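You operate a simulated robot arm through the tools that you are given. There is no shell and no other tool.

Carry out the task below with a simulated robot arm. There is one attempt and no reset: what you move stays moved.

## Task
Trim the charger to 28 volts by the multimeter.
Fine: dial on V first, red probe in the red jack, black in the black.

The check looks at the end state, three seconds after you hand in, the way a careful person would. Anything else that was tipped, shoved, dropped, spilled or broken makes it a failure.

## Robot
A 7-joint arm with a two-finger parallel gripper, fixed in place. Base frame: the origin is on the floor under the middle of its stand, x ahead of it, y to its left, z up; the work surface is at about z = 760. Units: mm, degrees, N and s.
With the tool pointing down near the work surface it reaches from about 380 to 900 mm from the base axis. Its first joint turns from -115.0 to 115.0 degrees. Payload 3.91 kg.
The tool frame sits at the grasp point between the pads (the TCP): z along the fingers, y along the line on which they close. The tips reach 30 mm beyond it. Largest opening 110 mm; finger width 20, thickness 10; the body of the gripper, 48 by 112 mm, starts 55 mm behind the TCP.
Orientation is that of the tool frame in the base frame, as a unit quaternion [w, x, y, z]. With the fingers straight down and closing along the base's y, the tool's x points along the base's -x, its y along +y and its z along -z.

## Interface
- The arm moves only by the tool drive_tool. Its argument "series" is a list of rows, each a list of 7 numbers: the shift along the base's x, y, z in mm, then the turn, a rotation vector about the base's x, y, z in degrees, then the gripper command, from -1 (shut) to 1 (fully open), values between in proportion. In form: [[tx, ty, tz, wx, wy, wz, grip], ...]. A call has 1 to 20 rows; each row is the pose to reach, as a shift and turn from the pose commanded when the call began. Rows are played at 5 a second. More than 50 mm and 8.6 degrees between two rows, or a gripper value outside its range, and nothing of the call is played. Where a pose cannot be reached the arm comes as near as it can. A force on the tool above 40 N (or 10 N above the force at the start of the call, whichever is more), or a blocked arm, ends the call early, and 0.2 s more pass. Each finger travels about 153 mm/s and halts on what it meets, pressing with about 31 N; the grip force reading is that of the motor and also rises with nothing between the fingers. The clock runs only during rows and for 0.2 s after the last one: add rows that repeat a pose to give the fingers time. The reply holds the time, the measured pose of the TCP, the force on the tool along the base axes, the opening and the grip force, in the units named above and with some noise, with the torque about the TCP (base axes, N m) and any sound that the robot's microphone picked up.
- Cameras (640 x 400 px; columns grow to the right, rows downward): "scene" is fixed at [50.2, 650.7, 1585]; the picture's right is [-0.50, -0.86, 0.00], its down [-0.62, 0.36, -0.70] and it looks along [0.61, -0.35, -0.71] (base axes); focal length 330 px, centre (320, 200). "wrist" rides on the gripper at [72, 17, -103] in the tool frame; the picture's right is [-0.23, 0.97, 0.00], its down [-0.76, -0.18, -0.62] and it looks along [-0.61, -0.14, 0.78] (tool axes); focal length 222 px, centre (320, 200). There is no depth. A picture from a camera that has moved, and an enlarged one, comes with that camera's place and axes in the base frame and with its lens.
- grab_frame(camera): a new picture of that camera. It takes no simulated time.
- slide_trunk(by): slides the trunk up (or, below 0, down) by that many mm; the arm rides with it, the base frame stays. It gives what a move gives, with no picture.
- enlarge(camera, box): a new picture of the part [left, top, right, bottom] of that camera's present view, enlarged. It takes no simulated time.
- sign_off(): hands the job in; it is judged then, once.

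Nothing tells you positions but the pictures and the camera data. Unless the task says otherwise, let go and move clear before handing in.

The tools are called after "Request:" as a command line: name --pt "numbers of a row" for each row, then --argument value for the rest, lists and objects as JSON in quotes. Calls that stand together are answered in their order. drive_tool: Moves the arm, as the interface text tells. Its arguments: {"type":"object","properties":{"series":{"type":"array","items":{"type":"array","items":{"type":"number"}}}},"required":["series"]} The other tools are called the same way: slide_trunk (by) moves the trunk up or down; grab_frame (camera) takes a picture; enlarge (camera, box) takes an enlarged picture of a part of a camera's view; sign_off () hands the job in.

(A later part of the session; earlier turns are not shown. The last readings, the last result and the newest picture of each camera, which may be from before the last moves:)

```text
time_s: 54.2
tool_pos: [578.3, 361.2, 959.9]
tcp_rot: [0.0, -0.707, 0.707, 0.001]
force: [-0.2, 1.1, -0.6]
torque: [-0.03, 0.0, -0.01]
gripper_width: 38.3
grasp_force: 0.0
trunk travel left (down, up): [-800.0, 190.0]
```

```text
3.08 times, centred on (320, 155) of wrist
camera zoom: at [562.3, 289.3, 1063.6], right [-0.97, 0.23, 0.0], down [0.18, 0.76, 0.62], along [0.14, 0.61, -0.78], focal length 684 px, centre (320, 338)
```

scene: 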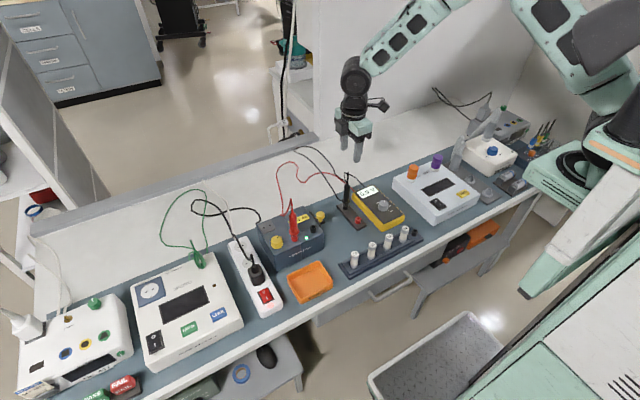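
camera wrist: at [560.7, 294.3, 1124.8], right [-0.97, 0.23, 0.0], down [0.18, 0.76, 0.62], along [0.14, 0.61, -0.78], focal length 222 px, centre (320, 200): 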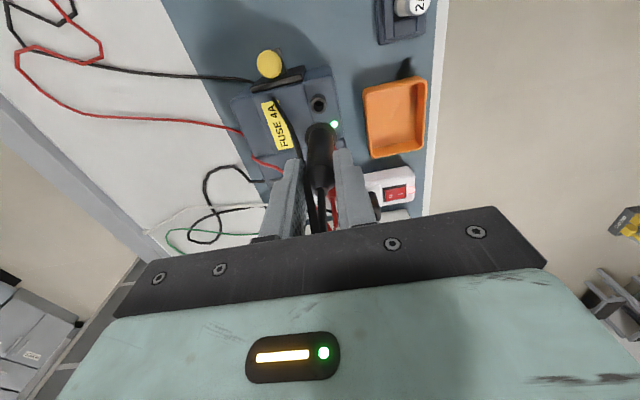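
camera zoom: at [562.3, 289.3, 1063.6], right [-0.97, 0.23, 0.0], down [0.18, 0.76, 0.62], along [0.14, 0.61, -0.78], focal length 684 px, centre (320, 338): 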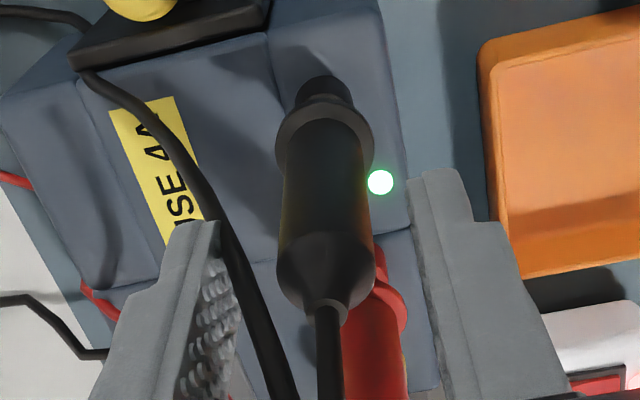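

Both probes stand in their jacks. Rising straight up clear of them.

Request:
drive_tool --pt "0 0 10 0 0 0 -0.2" --pt "0 0 25 0 0 0 -0.15" --pt "0 0 50 0 0 0 -0.1" --pt "0 0 80 0 0 0 -0.1" --pt "0 0 110 0 0 0 -0.1" --pt "0 0 135 0 0 0 -0.1" --pt "0 0 135 0 0 0 -0.1"

Request:
grab_frame --camera "scene"

Request:
enlarge --camera "scene" --box '[240, 160, 400, 260]'

Request:
enlarge --camera "scene" --box '[345, 175, 395, 210]'

Request:
grab_frame --camera "wrist"

```text
time_s: 55.8
tool_pos: [579.8, 360.4, 1093.3]
tcp_rot: [0.0, 0.707, -0.707, 0.0]
force: [-0.6, -0.5, 0.3]
torque: [0.02, -0.02, 0.01]
gripper_width: 49.5
grasp_force: 0.0
trunk travel left (down, up): [-800.0, 190.0]
```

```text
taken
```

scene: 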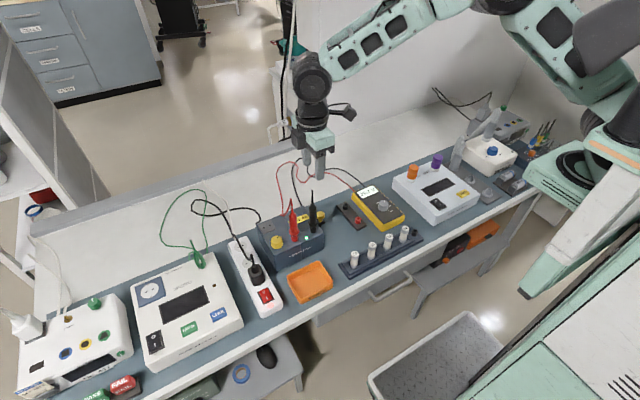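

```text
4.00 times, centred on (320, 210) of scene
camera zoom: at [50.2, 650.7, 1585.0], right [-0.5, -0.86, 0.0], down [-0.62, 0.36, -0.7], along [0.61, -0.35, -0.71], focal length 1321 px, centre (320, 160)
```

zoom: 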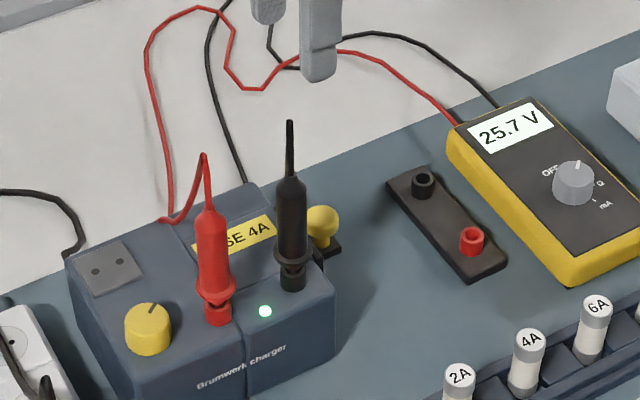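

```text
11.43 times, centred on (370, 192) of scene
camera zoom: at [50.2, 650.7, 1585.0], right [-0.5, -0.86, 0.0], down [-0.62, 0.36, -0.7], along [0.61, -0.35, -0.71], focal length 3774 px, centre (-251, 286)
```

zoom: 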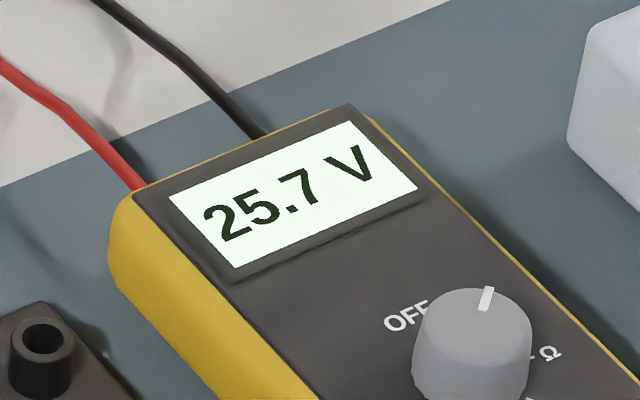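

```text
taken
camera wrist: at [563.7, 288.8, 1197.3], right [-0.97, 0.23, 0.0], down [0.18, 0.76, 0.62], along [0.14, 0.61, -0.78], focal length 222 px, centre (320, 200)
```

wrist: 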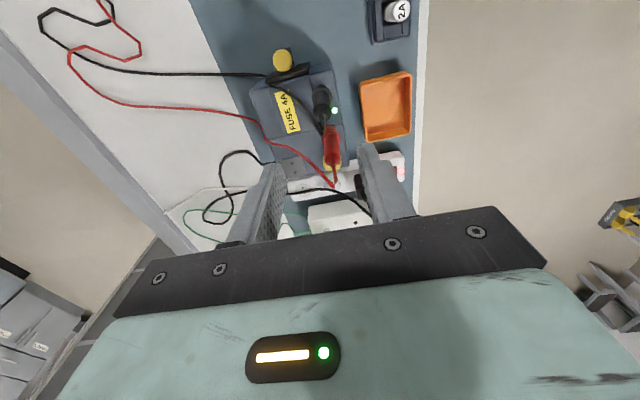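

The meter still reads 25.7 V with both probes released. The trim knob is at about (584,474), top z≈869, only about 50 mm from the red probe, so I'll use a tool orientation closing along x with the camera on the far (+y) side. Rotating there at height first.

Request:
drive_tool --pt "0 5 0 0 0 -8 -0.1" --pt "0 10 0 0 0 -16 -0.1" --pt "0 15 0 0 0 -24 -0.1" --pt "0 20 0 0 0 -32 -0.1" --pt "0 25 0 0 0 -40 -0.1" --pt "0 30 0 0 0 -48 -0.1" --pt "0 35 0 0 0 -56 -0.1" --pt "0 40 0 0 0 -64 -0.1" --pt "0 45 0 0 0 -72 -0.1" --pt "0 50 0 0 0 -80 -0.1" --pt "0 55 0 0 0 -88 -0.1" --pt "0 60 0 0 0 -90 -0.1"

Request:
drive_tool --pt "0 5 0 0 0 -8 -0.1" --pt "0 10 0 0 0 -16 -0.1" --pt "1 15 0 0 0 -24 -0.1" --pt "1 20 0 0 0 -32 -0.1" --pt "2 25 0 0 0 -40 -0.1" --pt "2 30 0 0 0 -48 -0.1" --pt "3 35 0 0 0 -56 -0.1" --pt "3 40 0 0 0 -64 -0.1" --pt "4 45 0 0 0 -72 -0.1" --pt "4 49 0 0 0 -80 -0.1" --pt "4 52 0 0 0 -88 -0.1" --pt "4 52 0 0 0 -90 -0.1" --pt "4 52 0 0 0 -90 -0.1"

Request:
grab_frame --camera "wrist"

Request:
enlarge --camera "wrist" --box '[240, 50, 400, 170]'

Request:
grab_frame --camera "scene"

```text
time_s: 58.4
tool_pos: [578.7, 421.4, 1093.4]
tcp_rot: [0.001, 0.001, 1.0, 0.0]
force: [-0.1, -0.5, 0.5]
torque: [0.0, 0.03, 0.01]
gripper_width: 49.4
grasp_force: 0.1
trunk travel left (down, up): [-800.0, 190.0]
```

```text
time_s: 61.2
tool_pos: [582.7, 471.7, 1094.8]
tcp_rot: [0.0, 0.708, 0.706, 0.0]
force: [-0.1, -1.0, 0.2]
torque: [-0.03, -0.02, -0.01]
gripper_width: 49.7
grasp_force: 0.1
trunk travel left (down, up): [-800.0, 190.0]
```

```text
taken
camera wrist: at [600.1, 545.8, 1197.9], right [0.97, -0.23, 0.0], down [-0.18, -0.76, 0.62], along [-0.14, -0.61, -0.78], focal length 222 px, centre (320, 200)
```

wrist: 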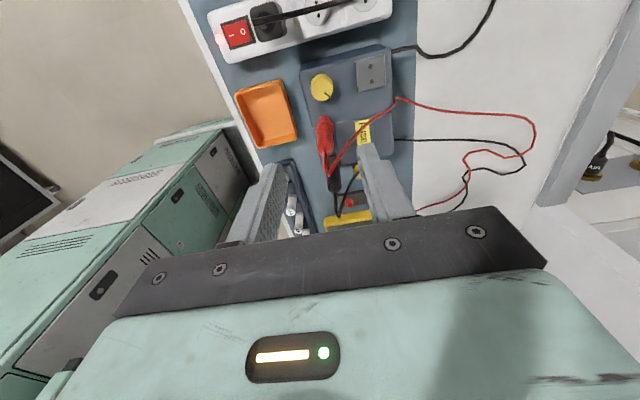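

```text
3.33 times, centred on (320, 110) of wrist
camera zoom: at [600.1, 545.8, 1197.9], right [0.97, -0.23, 0.0], down [-0.18, -0.76, 0.62], along [-0.14, -0.61, -0.78], focal length 740 px, centre (320, 500)
```

zoom: 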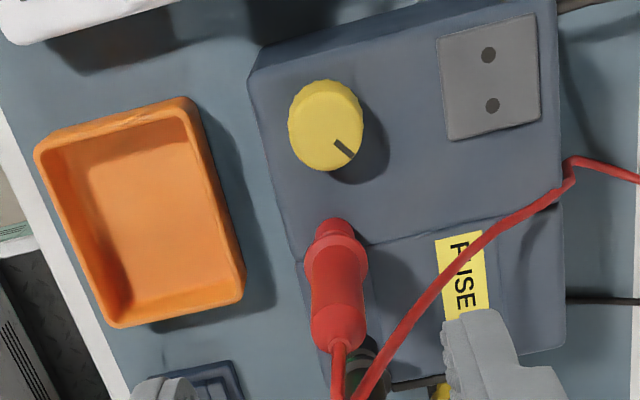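

```text
taken
```

scene: 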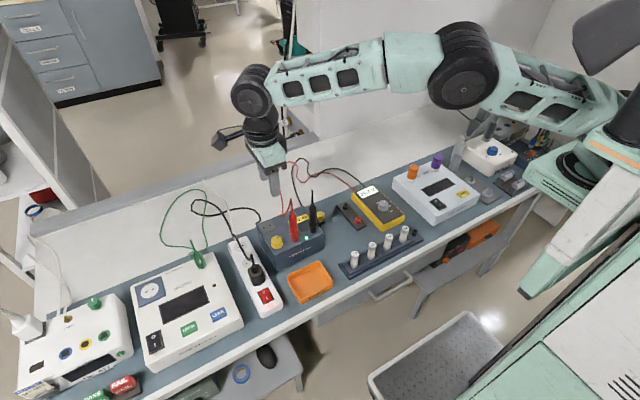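

The knob is in clear view with its pointer mark. Descending above it for precise centring.

Request:
drive_tool --pt "1 1 -35 0 0 0 -0.1" --pt "1 1 -70 0 0 0 -0.1" --pt "1 1 -105 0 0 0 -0.1" --pt "1 1 -140 0 0 0 -0.1" --pt "1 1 -140 0 0 0 -0.1" --pt "1 1 -140 0 0 0 -0.1"

Request:
enlarge --camera "wrist" --box '[250, 80, 390, 180]'

Request:
enlarge --camera "scene" --box '[240, 160, 350, 260]'

```text
time_s: 62.6
tool_pos: [585.2, 473.7, 954.3]
tcp_rot: [0.0, 0.707, 0.707, -0.001]
force: [-1.0, 0.2, 0.3]
torque: [0.01, -0.01, 0.02]
gripper_width: 49.5
grasp_force: 0.0
trunk travel left (down, up): [-800.0, 190.0]
```

```text
4.00 times, centred on (320, 130) of wrist
camera zoom: at [603.5, 547.2, 1057.2], right [0.97, -0.23, 0.0], down [-0.18, -0.76, 0.62], along [-0.14, -0.61, -0.78], focal length 888 px, centre (320, 480)
```

zoom: 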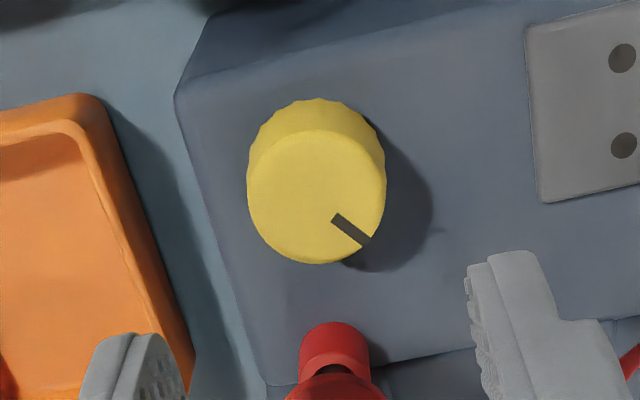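

```text
4.00 times, centred on (295, 210) of scene
camera zoom: at [50.2, 650.7, 1585.0], right [-0.5, -0.86, 0.0], down [-0.62, 0.36, -0.7], along [0.61, -0.35, -0.71], focal length 1321 px, centre (420, 160)
```

zoom: 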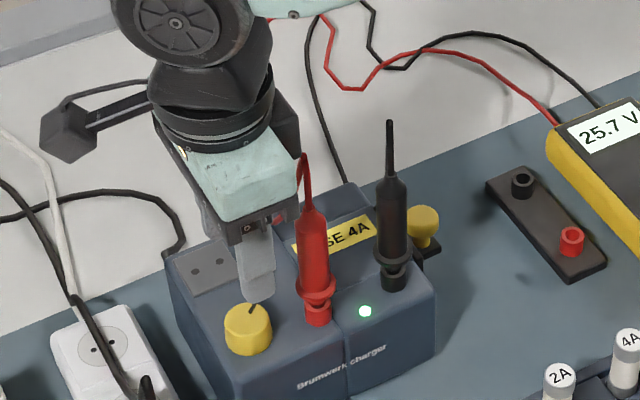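

The knob is about 0.8–2 mm −x and 2 mm +y of the TCP, 30 mm in diameter, spanning z≈850–869. I'll correct, descend around it, and check the straddle before gripping.

Request:
drive_tool --pt "-1.5 2.1 -15 0 0 0 -0.18" --pt "-1.5 2.1 -35 0 0 0 -0.18" --pt "-1.5 2.1 -50 0 0 0 -0.18" --pt "-1.5 2.1 -60 0 0 0 -0.18" --pt "-1.5 2.1 -66 0 0 0 -0.18" --pt "-1.5 2.1 -66 0 0 0 -0.18"

Request:
enlarge --camera "wrist" --box '[250, 110, 390, 220]'

Request:
enlarge --camera "scene" --box '[250, 180, 330, 260]'

```text
time_s: 64.0
tool_pos: [583.3, 477.0, 890.5]
tcp_rot: [-0.001, 0.707, 0.707, 0.001]
force: [3.0, 1.8, 23.3]
torque: [-1.09, 0.22, 0.01]
gripper_width: 45.2
grasp_force: 0.1
trunk travel left (down, up): [-800.0, 190.0]
```

```text
3.64 times, centred on (320, 165) of wrist
camera zoom: at [600.8, 550.5, 994.6], right [0.97, -0.23, 0.0], down [-0.18, -0.76, 0.62], along [-0.14, -0.6, -0.78], focal length 808 px, centre (320, 327)
```

zoom: 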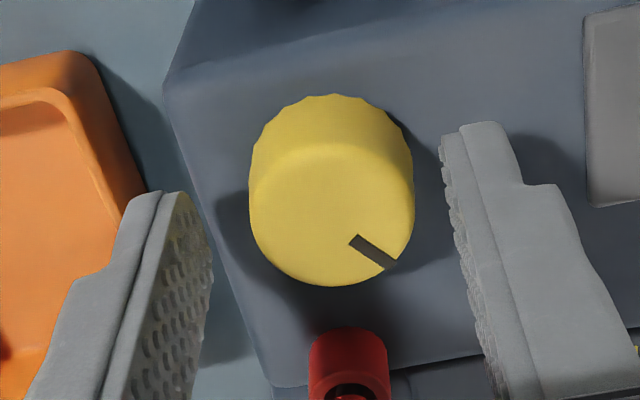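

```text
5.00 times, centred on (290, 220) of scene
camera zoom: at [50.2, 650.7, 1585.0], right [-0.5, -0.86, 0.0], down [-0.62, 0.36, -0.7], along [0.61, -0.35, -0.71], focal length 1651 px, centre (470, 100)
```

zoom: 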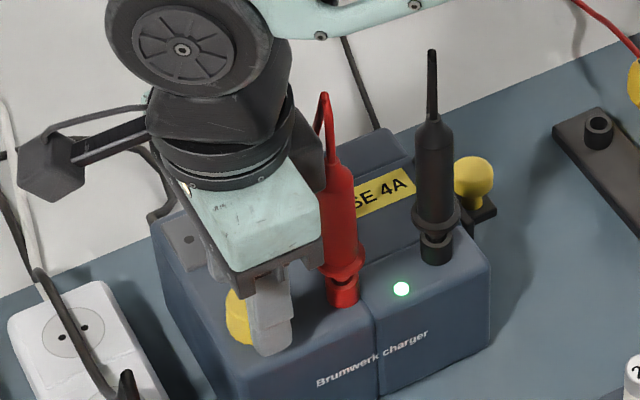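

There's 23 N upward force with a torque putting the contact at the red probe's top, so the gripper's flange is touching its cable boot. I'll back straight up right away.

Request:
drive_tool --pt "0 0 10 0 0 0 -0.18" --pt "0 0 30 0 0 0 -0.18" --pt "0 0 60 0 0 0 -0.18" --pt "0 0 95 0 0 0 -0.18" --pt "0 0 95 0 0 0 -0.18"

Request:
enlarge --camera "scene" --box '[250, 170, 340, 250]'

Request:
grab_frame --camera "wrist"

Request:
enlarge --camera "scene" --box '[345, 175, 395, 210]'

```text
time_s: 65.2
tool_pos: [584.7, 479.0, 983.5]
tcp_rot: [0.001, 0.707, 0.707, -0.001]
force: [0.7, 0.0, -0.3]
torque: [0.01, 0.02, 0.0]
gripper_width: 45.1
grasp_force: 0.0
trunk travel left (down, up): [-800.0, 190.0]
```

```text
5.00 times, centred on (295, 210) of scene
camera zoom: at [50.2, 650.7, 1585.0], right [-0.5, -0.86, 0.0], down [-0.62, 0.36, -0.7], along [0.61, -0.35, -0.71], focal length 1651 px, centre (445, 150)
```

zoom: 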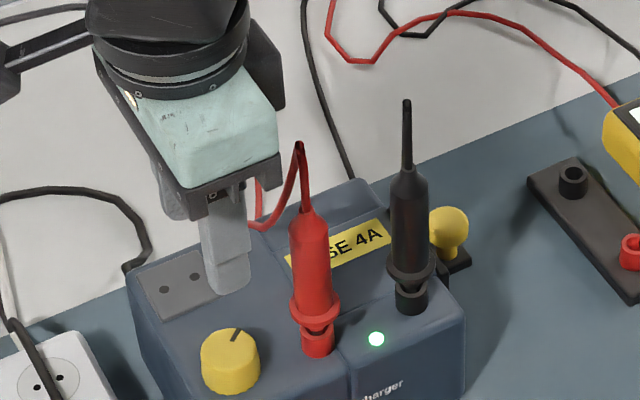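

```text
taken
camera wrist: at [601.9, 551.8, 1086.5], right [0.97, -0.23, 0.0], down [-0.18, -0.76, 0.62], along [-0.14, -0.61, -0.78], focal length 222 px, centre (320, 200)
```

wrist: 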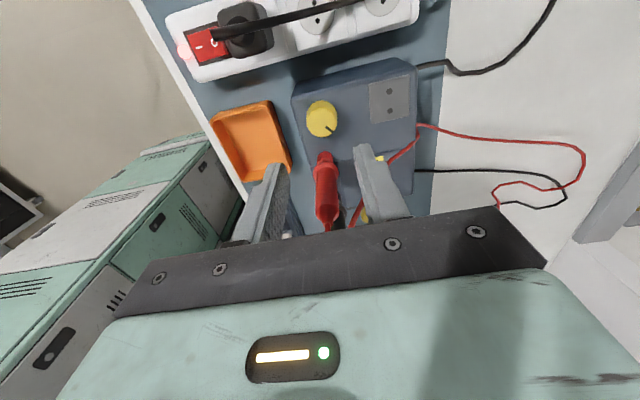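

```text
11.43 times, centred on (370, 192) of scene
camera zoom: at [50.2, 650.7, 1585.0], right [-0.5, -0.86, 0.0], down [-0.62, 0.36, -0.7], along [0.61, -0.35, -0.71], focal length 3774 px, centre (-251, 286)
```

zoom: 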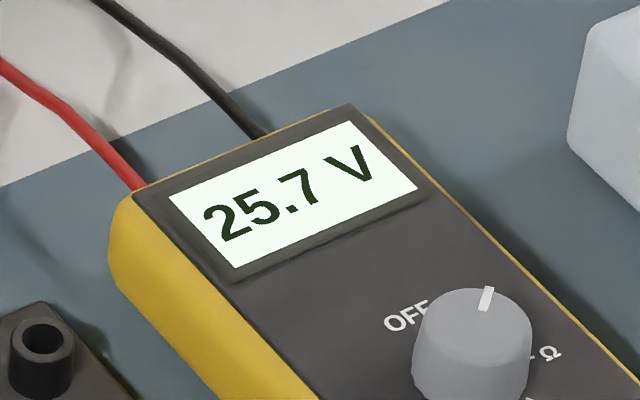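

The red probe survived that (still upright, 25.7 V). To keep the gripper's rear block clear of it, I'll tilt the tool 15° so its upper part leans away to +y, and then come down on the knob again.

Request:
drive_tool --pt "0.5 2 0 -5 0 0 -0.18" --pt "1 4 0 -10 0 0 -0.18" --pt "1.5 6.5 0 -15 0 0 -0.18" --pt "1.5 6.5 -20 -15 0 0 -0.18" --pt "1.5 6.5 -40 -15 0 0 -0.18" --pt "1.5 6.5 -60 -15 0 0 -0.18" --pt "1.5 6.5 -60 -15 0 0 -0.18"

Request:
grab_frame --camera "wrist"

Request:
enlarge --camera "wrist" --box '[250, 100, 390, 220]'

Request:
enlarge --camera "scene" --box '[240, 160, 330, 250]'

```text
time_s: 66.8
tool_pos: [566.0, 456.1, 933.1]
tcp_rot: [0.093, 0.701, 0.701, -0.092]
force: [0.1, 0.1, -0.8]
torque: [0.01, 0.03, 0.02]
gripper_width: 44.8
grasp_force: 0.0
out of reach, approached as far as the arm can: row 2, 3, 4, 5, 6, 7
trunk travel left (down, up): [-800.0, 190.0]
```

```text
taken
camera wrist: at [584.0, 553.3, 1014.7], right [0.97, -0.22, 0.06], down [-0.18, -0.57, 0.8], along [-0.14, -0.79, -0.6], focal length 222 px, centre (320, 200)
```

wrist: 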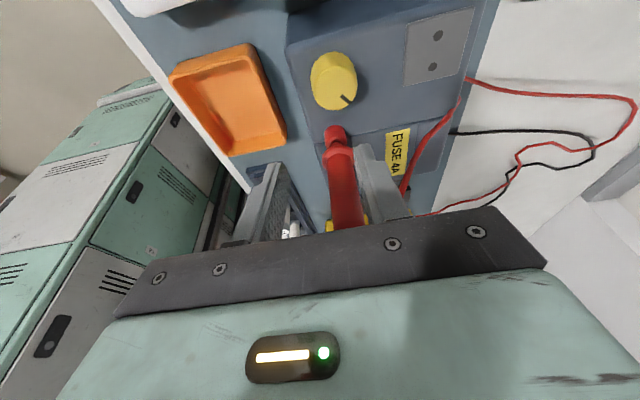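

```text
3.33 times, centred on (320, 160) of wrist
camera zoom: at [584.0, 553.3, 1014.7], right [0.97, -0.22, 0.06], down [-0.18, -0.57, 0.8], along [-0.14, -0.79, -0.6], focal length 740 px, centre (320, 333)
```

zoom: 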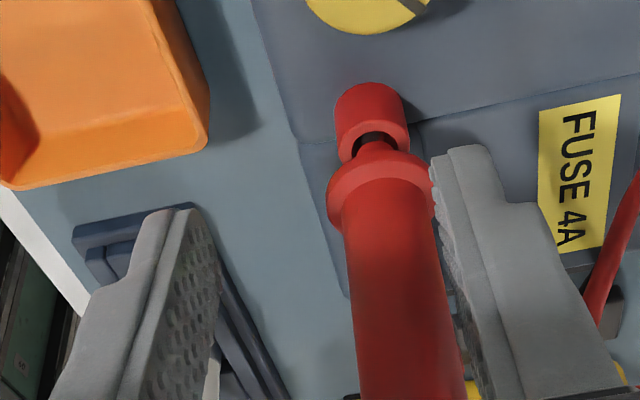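

```text
4.44 times, centred on (285, 205) of scene
camera zoom: at [50.2, 650.7, 1585.0], right [-0.5, -0.86, 0.0], down [-0.62, 0.36, -0.7], along [0.61, -0.35, -0.71], focal length 1468 px, centre (476, 178)
```

zoom: 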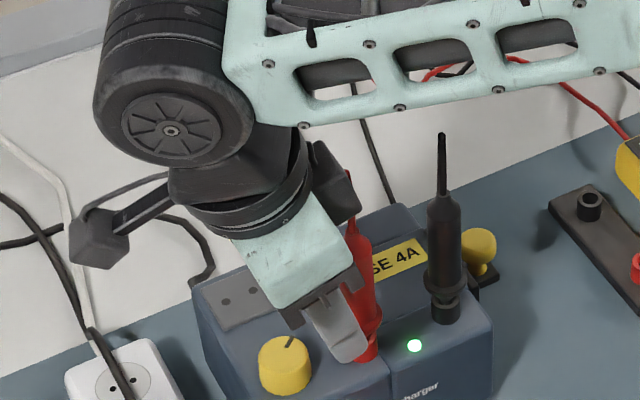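

The tilt went out of reach and the arm came up short, leaving the fingers around the red probe without touching it (no force). I'll back straight up first.

Request:
drive_tool --pt "0 0 15 0 0 0 -0.18" --pt "0 0 30 0 0 0 -0.18" --pt "0 0 50 0 0 0 -0.18" --pt "0 0 75 0 0 0 -0.18" --pt "0 0 100 0 0 0 -0.18"

Request:
enlarge --camera "scene" --box '[240, 150, 340, 250]'

```text
time_s: 68.0
tool_pos: [565.5, 456.5, 1034.0]
tcp_rot: [0.092, 0.701, 0.702, -0.093]
force: [0.3, 1.0, -0.1]
torque: [-0.03, -0.01, 0.0]
gripper_width: 45.0
grasp_force: 0.0
trunk travel left (down, up): [-800.0, 190.0]
```

```text
4.00 times, centred on (290, 200) of scene
camera zoom: at [50.2, 650.7, 1585.0], right [-0.5, -0.86, 0.0], down [-0.62, 0.36, -0.7], along [0.61, -0.35, -0.71], focal length 1321 px, centre (440, 200)
```

zoom: 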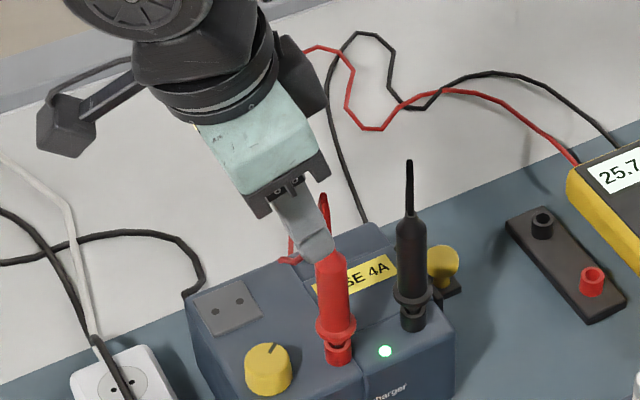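

Request:
grab_frame --camera "scene"

Request:
grab_frame --camera "wrist"

```text
taken
```

scene: 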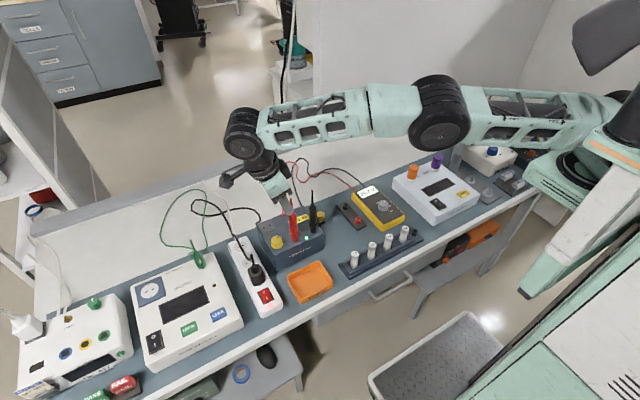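

```text
taken
camera wrist: at [583.1, 553.4, 1114.7], right [0.97, -0.22, 0.06], down [-0.18, -0.57, 0.8], along [-0.14, -0.79, -0.6], focal length 222 px, centre (320, 200)
```

wrist: 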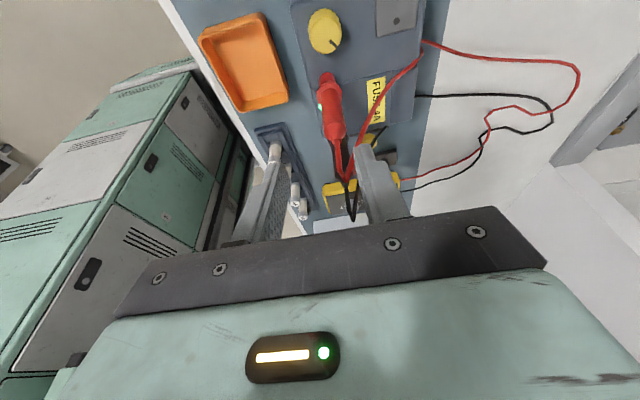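

The arm was at its reach limit there. A better option: vertical tool turned to the other side (camera toward −y, rear block toward +y), where nothing of the gripper should overlap the red probe. First untilt and rise.

Request:
drive_tool --pt "0 0 15 5 0 0 -0.18" --pt "4 4 30 10 0 0 -0.18" --pt "8 9 45 15 0 0 -0.18" --pt "12 14 50 15 0 0 -0.18" --pt "12 14 50 15 0 0 -0.18"

```text
time_s: 69.2
tool_pos: [579.0, 468.7, 1082.9]
tcp_rot: [0.0, 0.707, 0.707, 0.0]
force: [-0.1, 0.0, 0.9]
torque: [0.0, -0.01, 0.01]
gripper_width: 44.6
grasp_force: 0.0
trunk travel left (down, up): [-800.0, 190.0]
```

Request:
drive_tool --pt "0 0 0 0 0 8.25 -0.18" --pt "0 0 0 0 0 16.5 -0.18" --pt "0 0 0 0 0 24.75 -0.18" --pt "0 0 0 0 0 33 -0.18" --pt "1 1 0 0 0 41.25 -0.18" --pt "1 1 0 0 0 49.5 -0.18" --pt "1 1 0 0 0 57.75 -0.18" --pt "2 2 0 0 0 66 -0.18" --pt "2 2 0 0 0 74.25 -0.18" --pt "2 2 0 0 0 82.5 -0.18" --pt "3 3 0 0 0 90.75 -0.18" --pt "3 3 0 0 0 99 -0.18" --pt "3 3 0 0 0 107.25 -0.18" --pt "4 4 0 0 0 115.5 -0.18" --pt "4 4 0 0 0 123.75 -0.18" --pt "4 4 0 0 0 132 -0.18" --pt "5 6 0 0 0 140.25 -0.18" --pt "5 6 0 0 0 148.5 -0.18" --pt "5 6 0 0 0 156.75 -0.18" --pt "5 6 0 0 0 165 -0.18"

Request:
grab_frame --camera "wrist"

Request:
enlarge --camera "scene" --box '[240, 150, 340, 250]'

```text
time_s: 73.4
tool_pos: [585.7, 476.8, 1083.6]
tcp_rot: [0.0, -0.61, 0.793, 0.0]
force: [-0.8, -0.6, -0.1]
torque: [-0.01, -0.02, 0.01]
gripper_width: 45.3
grasp_force: 0.0
trunk travel left (down, up): [-800.0, 190.0]
```

```text
taken
camera wrist: at [550.4, 411.9, 1187.2], right [-0.88, 0.47, 0.0], down [0.37, 0.69, 0.62], along [0.29, 0.55, -0.78], focal length 222 px, centre (320, 200)
```

wrist: 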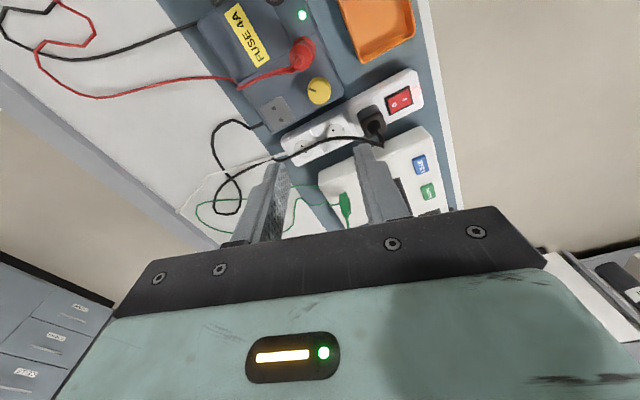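

```text
4.00 times, centred on (290, 200) of scene
camera zoom: at [50.2, 650.7, 1585.0], right [-0.5, -0.86, 0.0], down [-0.62, 0.36, -0.7], along [0.61, -0.35, -0.71], focal length 1321 px, centre (440, 200)
```

zoom: 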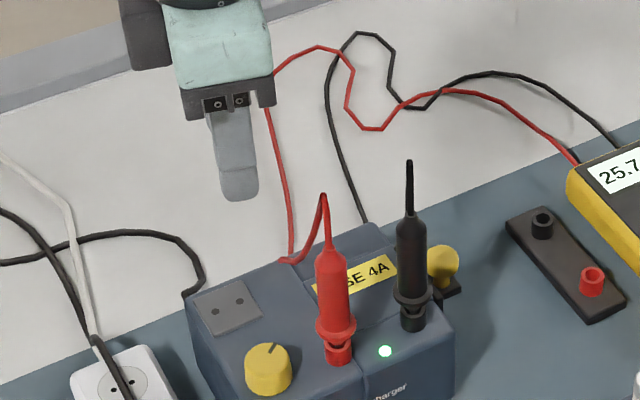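

Request:
enlarge --camera "wrist" --box '[270, 50, 370, 130]'

Request:
enlarge --camera "scene" --box '[260, 190, 320, 250]'

```text
5.00 times, centred on (320, 90) of wrist
camera zoom: at [550.4, 411.9, 1187.2], right [-0.88, 0.47, 0.0], down [0.37, 0.69, 0.62], along [0.29, 0.55, -0.78], focal length 1111 px, centre (320, 750)
```

zoom: 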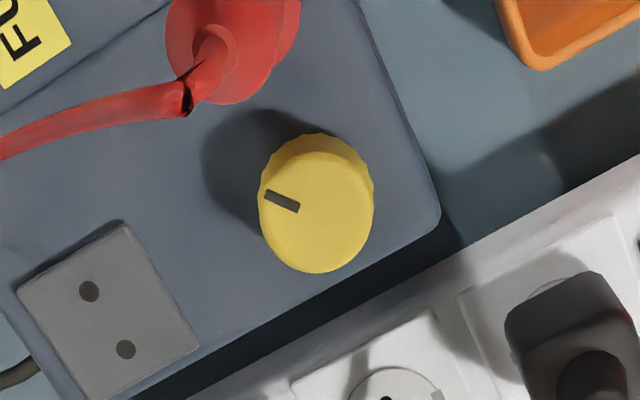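

```text
6.67 times, centred on (290, 220) of scene
camera zoom: at [50.2, 650.7, 1585.0], right [-0.5, -0.86, 0.0], down [-0.62, 0.36, -0.7], along [0.61, -0.35, -0.71], focal length 2201 px, centre (520, 67)
```

zoom: 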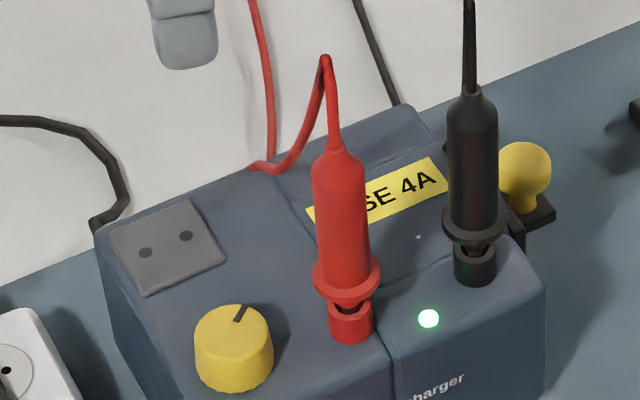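

Geometry looks good in this orientation. Correcting by (+0.3, −2.3) and descending partway to check clearance to the red probe.

Request:
drive_tool --pt "0.3 -2.3 -30 0 0 0 -0.18" --pt "0.3 -2.3 -60 0 0 0 -0.18" --pt "0.3 -2.3 -90 0 0 0 -0.18" --pt "0.3 -2.3 -120 0 0 0 -0.18" --pt "0.3 -2.3 -135 0 0 0 -0.18" --pt "0.3 -2.3 -135 0 0 0 -0.18"

Request:
grab_frame --camera "wrist"

Request:
enlarge --camera "wrist" --box '[260, 80, 380, 180]'

Request:
enlarge --camera "scene" --box '[250, 160, 340, 250]'

```text
time_s: 74.8
tool_pos: [583.4, 472.6, 949.0]
tcp_rot: [0.0, -0.609, 0.793, 0.001]
force: [0.2, 0.5, -0.6]
torque: [0.0, 0.0, -0.01]
gripper_width: 45.1
grasp_force: 0.0
trunk travel left (down, up): [-800.0, 190.0]
```

```text
taken
camera wrist: at [549.0, 408.0, 1052.3], right [-0.88, 0.47, 0.0], down [0.37, 0.69, 0.62], along [0.29, 0.55, -0.78], focal length 222 px, centre (320, 200)
```

wrist: 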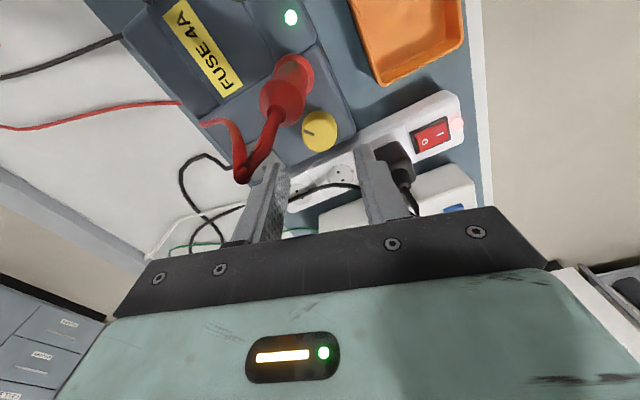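

```text
4.00 times, centred on (320, 130) of wrist
camera zoom: at [549.0, 408.0, 1052.3], right [-0.88, 0.47, 0.0], down [0.37, 0.69, 0.62], along [0.29, 0.55, -0.78], focal length 888 px, centre (320, 480)
```

zoom: 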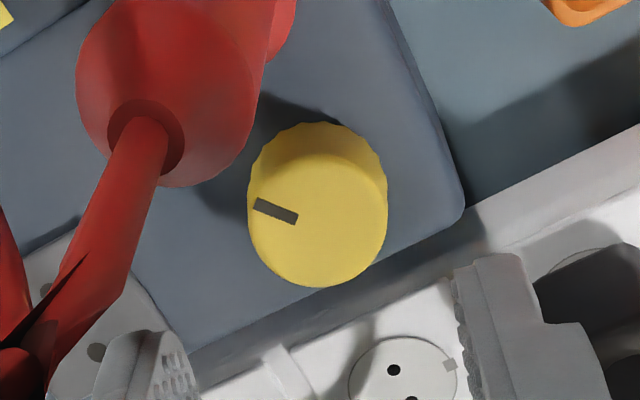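

```text
4.44 times, centred on (295, 205) of scene
camera zoom: at [50.2, 650.7, 1585.0], right [-0.5, -0.86, 0.0], down [-0.62, 0.36, -0.7], along [0.61, -0.35, -0.71], focal length 1468 px, centre (431, 178)
```

zoom: 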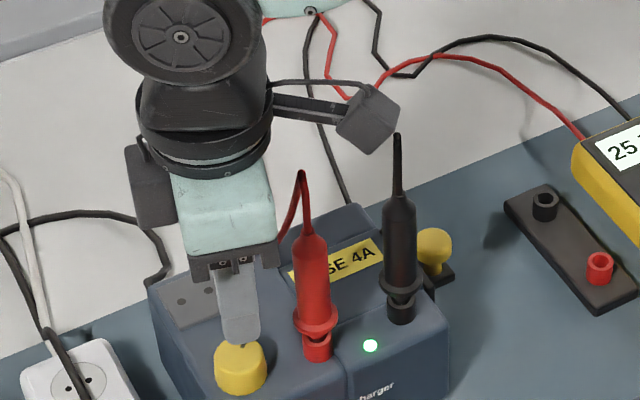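

Clearances look fine: camera and bracket are beside the red probe, not over it. Descending the rest in small steps, watching the force.

Request:
drive_tool --pt "0.7 0.4 -15 0 0 -3 -0.18" --pt "0.7 0.4 -28 0 0 -6 -0.18" --pt "0.7 0.4 -38 0 0 -6 -0.18" --pt "0.7 0.4 -44 0 0 -6 -0.18" --pt "0.7 0.4 -44 0 0 -6 -0.18"

Request:
enlarge --camera "wrist" --box '[230, 90, 390, 210]'

Request:
enlarge --camera "scene" --box '[250, 160, 340, 250]'

```text
time_s: 76.0
tool_pos: [584.6, 474.9, 903.8]
tcp_rot: [0.0, -0.566, 0.824, 0.0]
force: [-0.4, -0.1, -0.4]
torque: [0.03, -0.02, 0.0]
gripper_width: 45.0
grasp_force: 0.1
trunk travel left (down, up): [-800.0, 190.0]
```

```text
3.33 times, centred on (310, 150) of wrist
camera zoom: at [544.6, 414.0, 1007.2], right [-0.83, 0.56, 0.0], down [0.44, 0.65, 0.62], along [0.35, 0.52, -0.78], focal length 740 px, centre (353, 367)
```

zoom: 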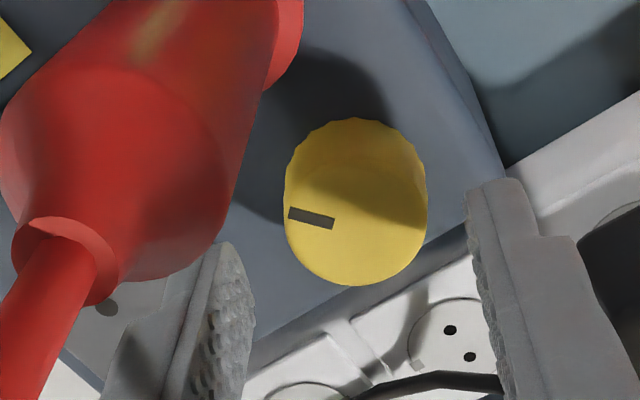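

```text
4.44 times, centred on (295, 205) of scene
camera zoom: at [50.2, 650.7, 1585.0], right [-0.5, -0.86, 0.0], down [-0.62, 0.36, -0.7], along [0.61, -0.35, -0.71], focal length 1468 px, centre (431, 178)
```

zoom: 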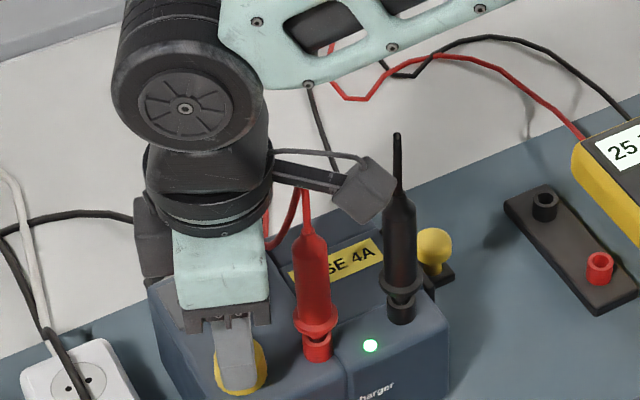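

Request:
drive_tool --pt "-1.0 -0.4 -4 0 0 0 -0.18" --pt "-1.8 -0.8 -8 0 0 0 -0.18" --pt "-1.8 -0.8 -12 0 0 0 -0.18" --pt "-1.8 -0.8 -15 0 0 0 -0.18" --pt "-1.8 -0.8 -15 0 0 0 -0.18"

Request:
enlarge --camera "wrist" --box '[230, 90, 390, 210]'

Request:
enlarge --camera "scene" --box '[250, 170, 340, 260]'

```text
time_s: 77.2
tool_pos: [582.2, 475.3, 888.6]
tcp_rot: [0.0, -0.566, 0.824, 0.001]
force: [0.9, -1.0, -0.6]
torque: [0.0, 0.0, 0.01]
gripper_width: 45.2
grasp_force: 0.1
trunk travel left (down, up): [-800.0, 190.0]
```

```text
3.33 times, centred on (310, 150) of wrist
camera zoom: at [542.7, 413.8, 992.1], right [-0.83, 0.56, 0.0], down [0.44, 0.65, 0.62], along [0.35, 0.52, -0.78], focal length 740 px, centre (353, 367)
```

zoom: 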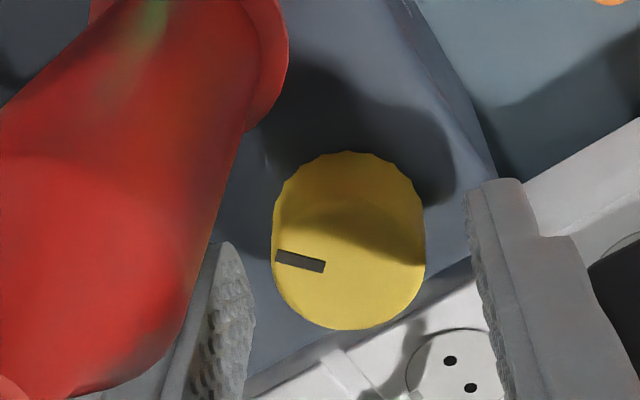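

```text
4.44 times, centred on (295, 215) of scene
camera zoom: at [50.2, 650.7, 1585.0], right [-0.5, -0.86, 0.0], down [-0.62, 0.36, -0.7], along [0.61, -0.35, -0.71], focal length 1468 px, centre (431, 133)
```

zoom: 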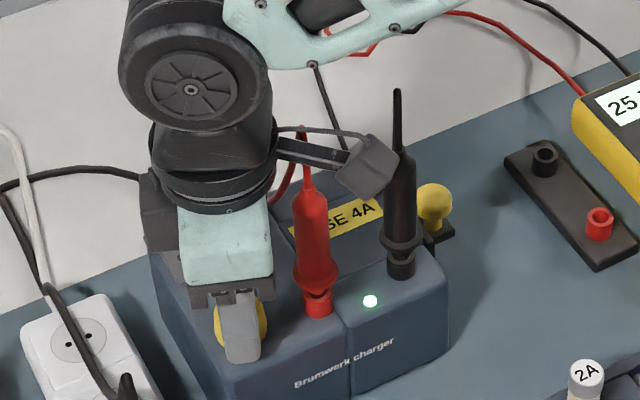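

No contact, and the fingers straddle the knob well. Closing gently on it.

Request:
drive_tool --pt "0.4 -0.2 0 0 0 0 -0.3" --pt "0.4 -0.2 0 0 0 0 -0.38" --pt "0.4 -0.2 0 0 0 0 -0.42" --pt "0.4 -0.2 0 0 0 0 -0.46" --pt "0.4 -0.2 0 0 0 0 -0.52" --pt "0.4 -0.2 0 0 0 0 -0.58" --pt "0.4 -0.2 0 0 0 0 -0.58"

Request:
enlarge --camera "wrist" --box '[230, 90, 390, 210]'

Request:
enlarge --camera "scene" --box '[345, 175, 395, 210]'

```text
time_s: 78.8
tool_pos: [585.1, 473.8, 889.3]
tcp_rot: [0.0, -0.567, 0.824, 0.0]
force: [2.9, -0.8, -0.5]
torque: [-0.03, -0.12, -0.01]
gripper_width: 30.1
grasp_force: 45.1
trunk travel left (down, up): [-800.0, 190.0]
```

```text
3.33 times, centred on (310, 150) of wrist
camera zoom: at [543.8, 413.7, 992.3], right [-0.83, 0.56, 0.0], down [0.44, 0.65, 0.62], along [0.35, 0.52, -0.78], focal length 740 px, centre (353, 367)
```

zoom: 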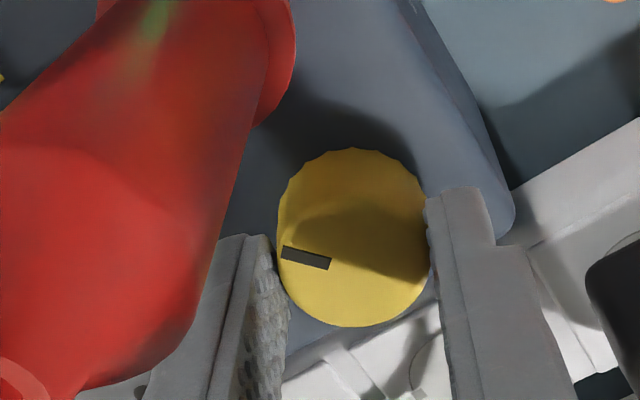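

```text
11.43 times, centred on (370, 192) of scene
camera zoom: at [50.2, 650.7, 1585.0], right [-0.5, -0.86, 0.0], down [-0.62, 0.36, -0.7], along [0.61, -0.35, -0.71], focal length 3774 px, centre (-251, 286)
```

zoom: 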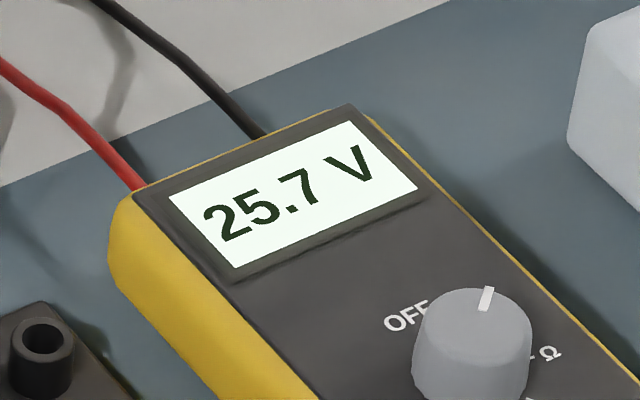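

Knob gripped with little side load; 25.7 V. I'll turn a small 6° clockwise and read the meter.

Request:
drive_tool --pt "0 0 0 0 0 -2 -0.6" --pt "0 0 0 0 0 -4 -0.6" --pt "0 0 0 0 0 -6 -0.6" --pt "0 0 0 0 0 -6 -0.6"

Request:
enlarge --camera "scene" --box '[345, 175, 395, 210]'

```text
time_s: 79.8
tool_pos: [584.8, 474.7, 888.1]
tcp_rot: [0.0, -0.522, 0.853, 0.0]
force: [6.3, 2.4, 0.2]
torque: [0.52, -0.28, 0.04]
gripper_width: 30.0
grasp_force: 44.3
trunk travel left (down, up): [-800.0, 190.0]
```

```text
11.43 times, centred on (370, 192) of scene
camera zoom: at [50.2, 650.7, 1585.0], right [-0.5, -0.86, 0.0], down [-0.62, 0.36, -0.7], along [0.61, -0.35, -0.71], focal length 3774 px, centre (-251, 286)
```

zoom: 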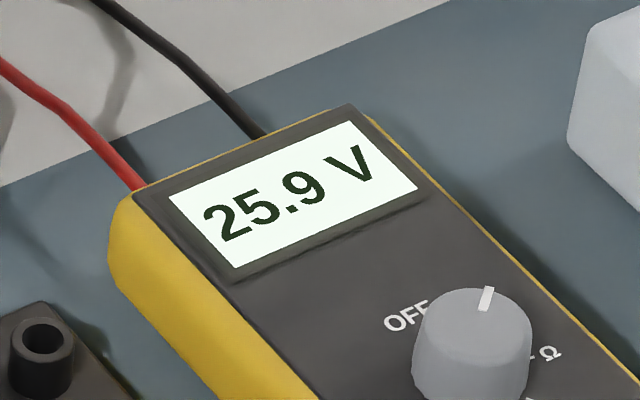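

Clockwise raises the voltage, about 0.03 V per degree. I'll turn another 13° within the safe range, nudging to relieve the side load.

Request:
drive_tool --pt "0.4 0.1 0 0 0 -3 -0.6" --pt "0.8 0.2 0 0 0 -6 -0.6" --pt "0.8 0.2 0 0 0 -9 -0.6" --pt "0.8 0.2 0 0 0 -12 -0.6" --pt "0.8 0.2 0 0 0 -13 -0.6" --pt "0.8 0.2 0 0 0 -13 -0.6"

Request:
enlarge --camera "scene" --box '[345, 175, 395, 210]'

Request:
enlarge --camera "scene" --box '[250, 170, 340, 260]'

Request:
grab_frame --camera "wrist"

```text
time_s: 81.2
tool_pos: [585.9, 475.6, 889.2]
tcp_rot: [-0.001, -0.423, 0.906, 0.001]
force: [2.3, 17.2, -8.0]
torque: [0.66, -0.06, 0.03]
gripper_width: 30.1
grasp_force: 44.9
trunk travel left (down, up): [-800.0, 190.0]
```

```text
11.43 times, centred on (370, 192) of scene
camera zoom: at [50.2, 650.7, 1585.0], right [-0.5, -0.86, 0.0], down [-0.62, 0.36, -0.7], along [0.61, -0.35, -0.71], focal length 3774 px, centre (-251, 286)
```

zoom: 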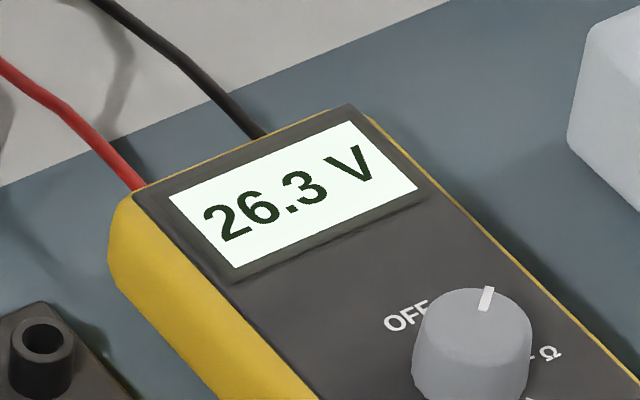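

```text
4.44 times, centred on (295, 215) of scene
camera zoom: at [50.2, 650.7, 1585.0], right [-0.5, -0.86, 0.0], down [-0.62, 0.36, -0.7], along [0.61, -0.35, -0.71], focal length 1468 px, centre (431, 133)
```

zoom: 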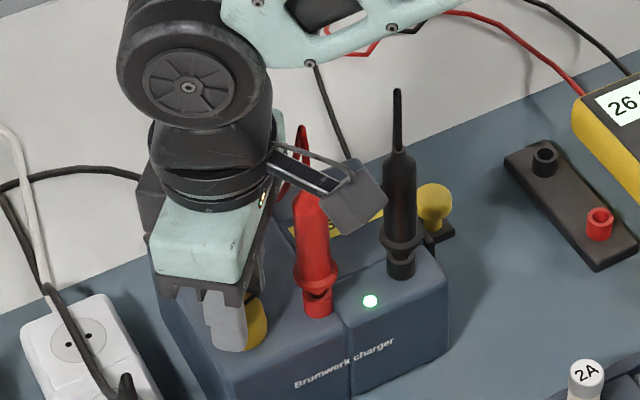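

```text
taken
camera wrist: at [526.1, 430.5, 992.4], right [-0.6, 0.8, 0.0], down [0.63, 0.47, 0.62], along [0.5, 0.37, -0.78], focal length 222 px, centre (320, 200)
```

wrist: 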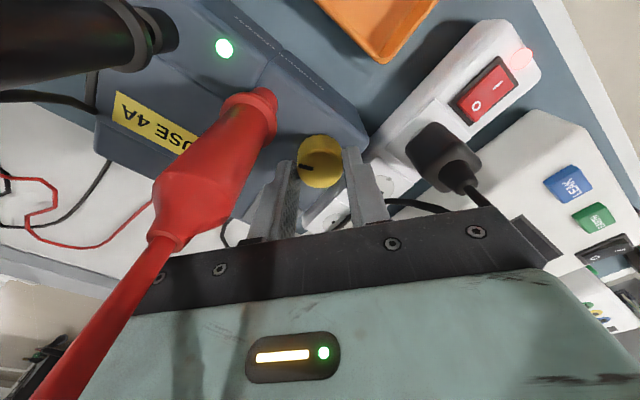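

26.3 V. There's a 17 N side load from the knob (off-axis), so I'll relieve that first.

Request:
drive_tool --pt "0.3 1.0 0.3 0 0 0 -0.6" --pt "0.3 2.0 0.5 0 0 0 -0.6" --pt "0.3 2.0 0.5 0 0 0 -0.6"

Request:
enlarge --camera "scene" --box '[345, 175, 395, 210]'

```text
time_s: 82.0
tool_pos: [584.9, 474.0, 888.2]
tcp_rot: [-0.002, -0.423, 0.906, -0.002]
force: [-4.4, 2.2, -3.2]
torque: [-0.12, 0.29, -0.02]
gripper_width: 30.0
grasp_force: 45.0
trunk travel left (down, up): [-800.0, 190.0]
```

```text
11.43 times, centred on (370, 192) of scene
camera zoom: at [50.2, 650.7, 1585.0], right [-0.5, -0.86, 0.0], down [-0.62, 0.36, -0.7], along [0.61, -0.35, -0.71], focal length 3774 px, centre (-251, 286)
```

zoom: 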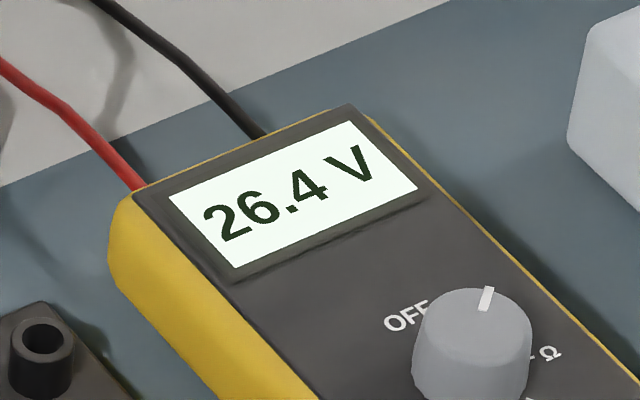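

26.4 V after 19°, so about 43° more is needed. I'll release, turn the tool back 22° around the knob, and regrip.

Request:
drive_tool --pt "0 0 0 0 0 0 -0.42" --pt "0 0 0 0 0 0 -0.34" --pt "0 0 0 0 0 0 -0.22" --pt "0 0 0 0 0 7.3 -0.2" --pt "0 0 0 0 0 14.6 -0.2" --pt "0 0 0 0 0 21 -0.2" --pt "0 0 0 0 0 21 -0.2"

Request:
enlarge --camera "wrist" --box '[230, 90, 390, 210]'

Request:
enlarge --camera "scene" --box '[345, 175, 395, 210]'

```text
time_s: 83.6
tool_pos: [585.4, 476.2, 889.6]
tcp_rot: [0.0, -0.581, 0.814, 0.0]
force: [0.6, 0.1, 0.6]
torque: [-0.02, 0.0, 0.02]
gripper_width: 44.0
grasp_force: 0.1
trunk travel left (down, up): [-800.0, 190.0]
```

```text
3.33 times, centred on (310, 150) of wrist
camera zoom: at [546.5, 413.9, 993.4], right [-0.85, 0.53, 0.0], down [0.41, 0.66, 0.62], along [0.33, 0.53, -0.78], focal length 740 px, centre (353, 367)
```

zoom: 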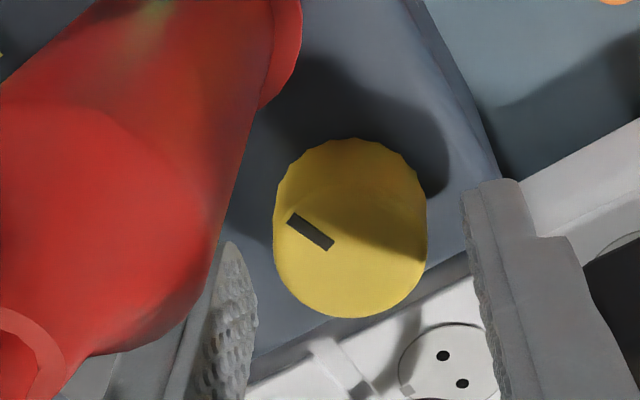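

```text
11.43 times, centred on (370, 192) of scene
camera zoom: at [50.2, 650.7, 1585.0], right [-0.5, -0.86, 0.0], down [-0.62, 0.36, -0.7], along [0.61, -0.35, -0.71], focal length 3774 px, centre (-251, 286)
```

zoom: 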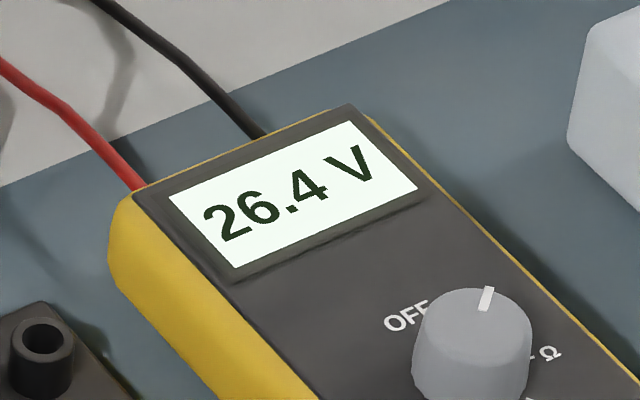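

Request:
drive_tool --pt "-0.1 -1 0 0 0 0 -0.2" --pt "-0.2 -1.9 0 0 0 0 -0.3" --pt "-0.2 -1.9 0 0 0 0 -0.38" --pt "-0.2 -1.9 0 0 0 0 -0.42" --pt "-0.2 -1.9 0 0 0 0 -0.46" --pt "-0.2 -1.9 0 0 0 0 -0.52" --pt "-0.2 -1.9 0 0 0 0 -0.6" --pt "-0.2 -1.9 0 0 0 0 -0.6"

Request:
enlarge --camera "wrist" --box '[230, 90, 390, 210]'

```text
time_s: 85.4
tool_pos: [583.8, 473.3, 890.0]
tcp_rot: [0.0, -0.581, 0.814, -0.001]
force: [-5.9, 1.5, 1.6]
torque: [0.07, 0.17, 0.02]
gripper_width: 29.7
grasp_force: 45.2
trunk travel left (down, up): [-800.0, 190.0]
```

```text
3.33 times, centred on (310, 150) of wrist
camera zoom: at [546.0, 411.6, 993.3], right [-0.85, 0.53, 0.0], down [0.42, 0.66, 0.62], along [0.33, 0.53, -0.78], focal length 740 px, centre (353, 367)
```

zoom: 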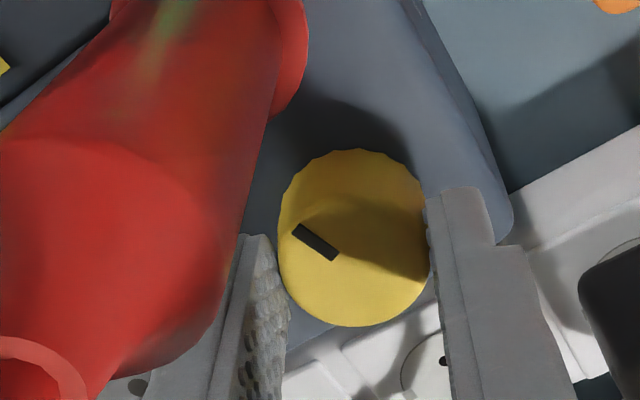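

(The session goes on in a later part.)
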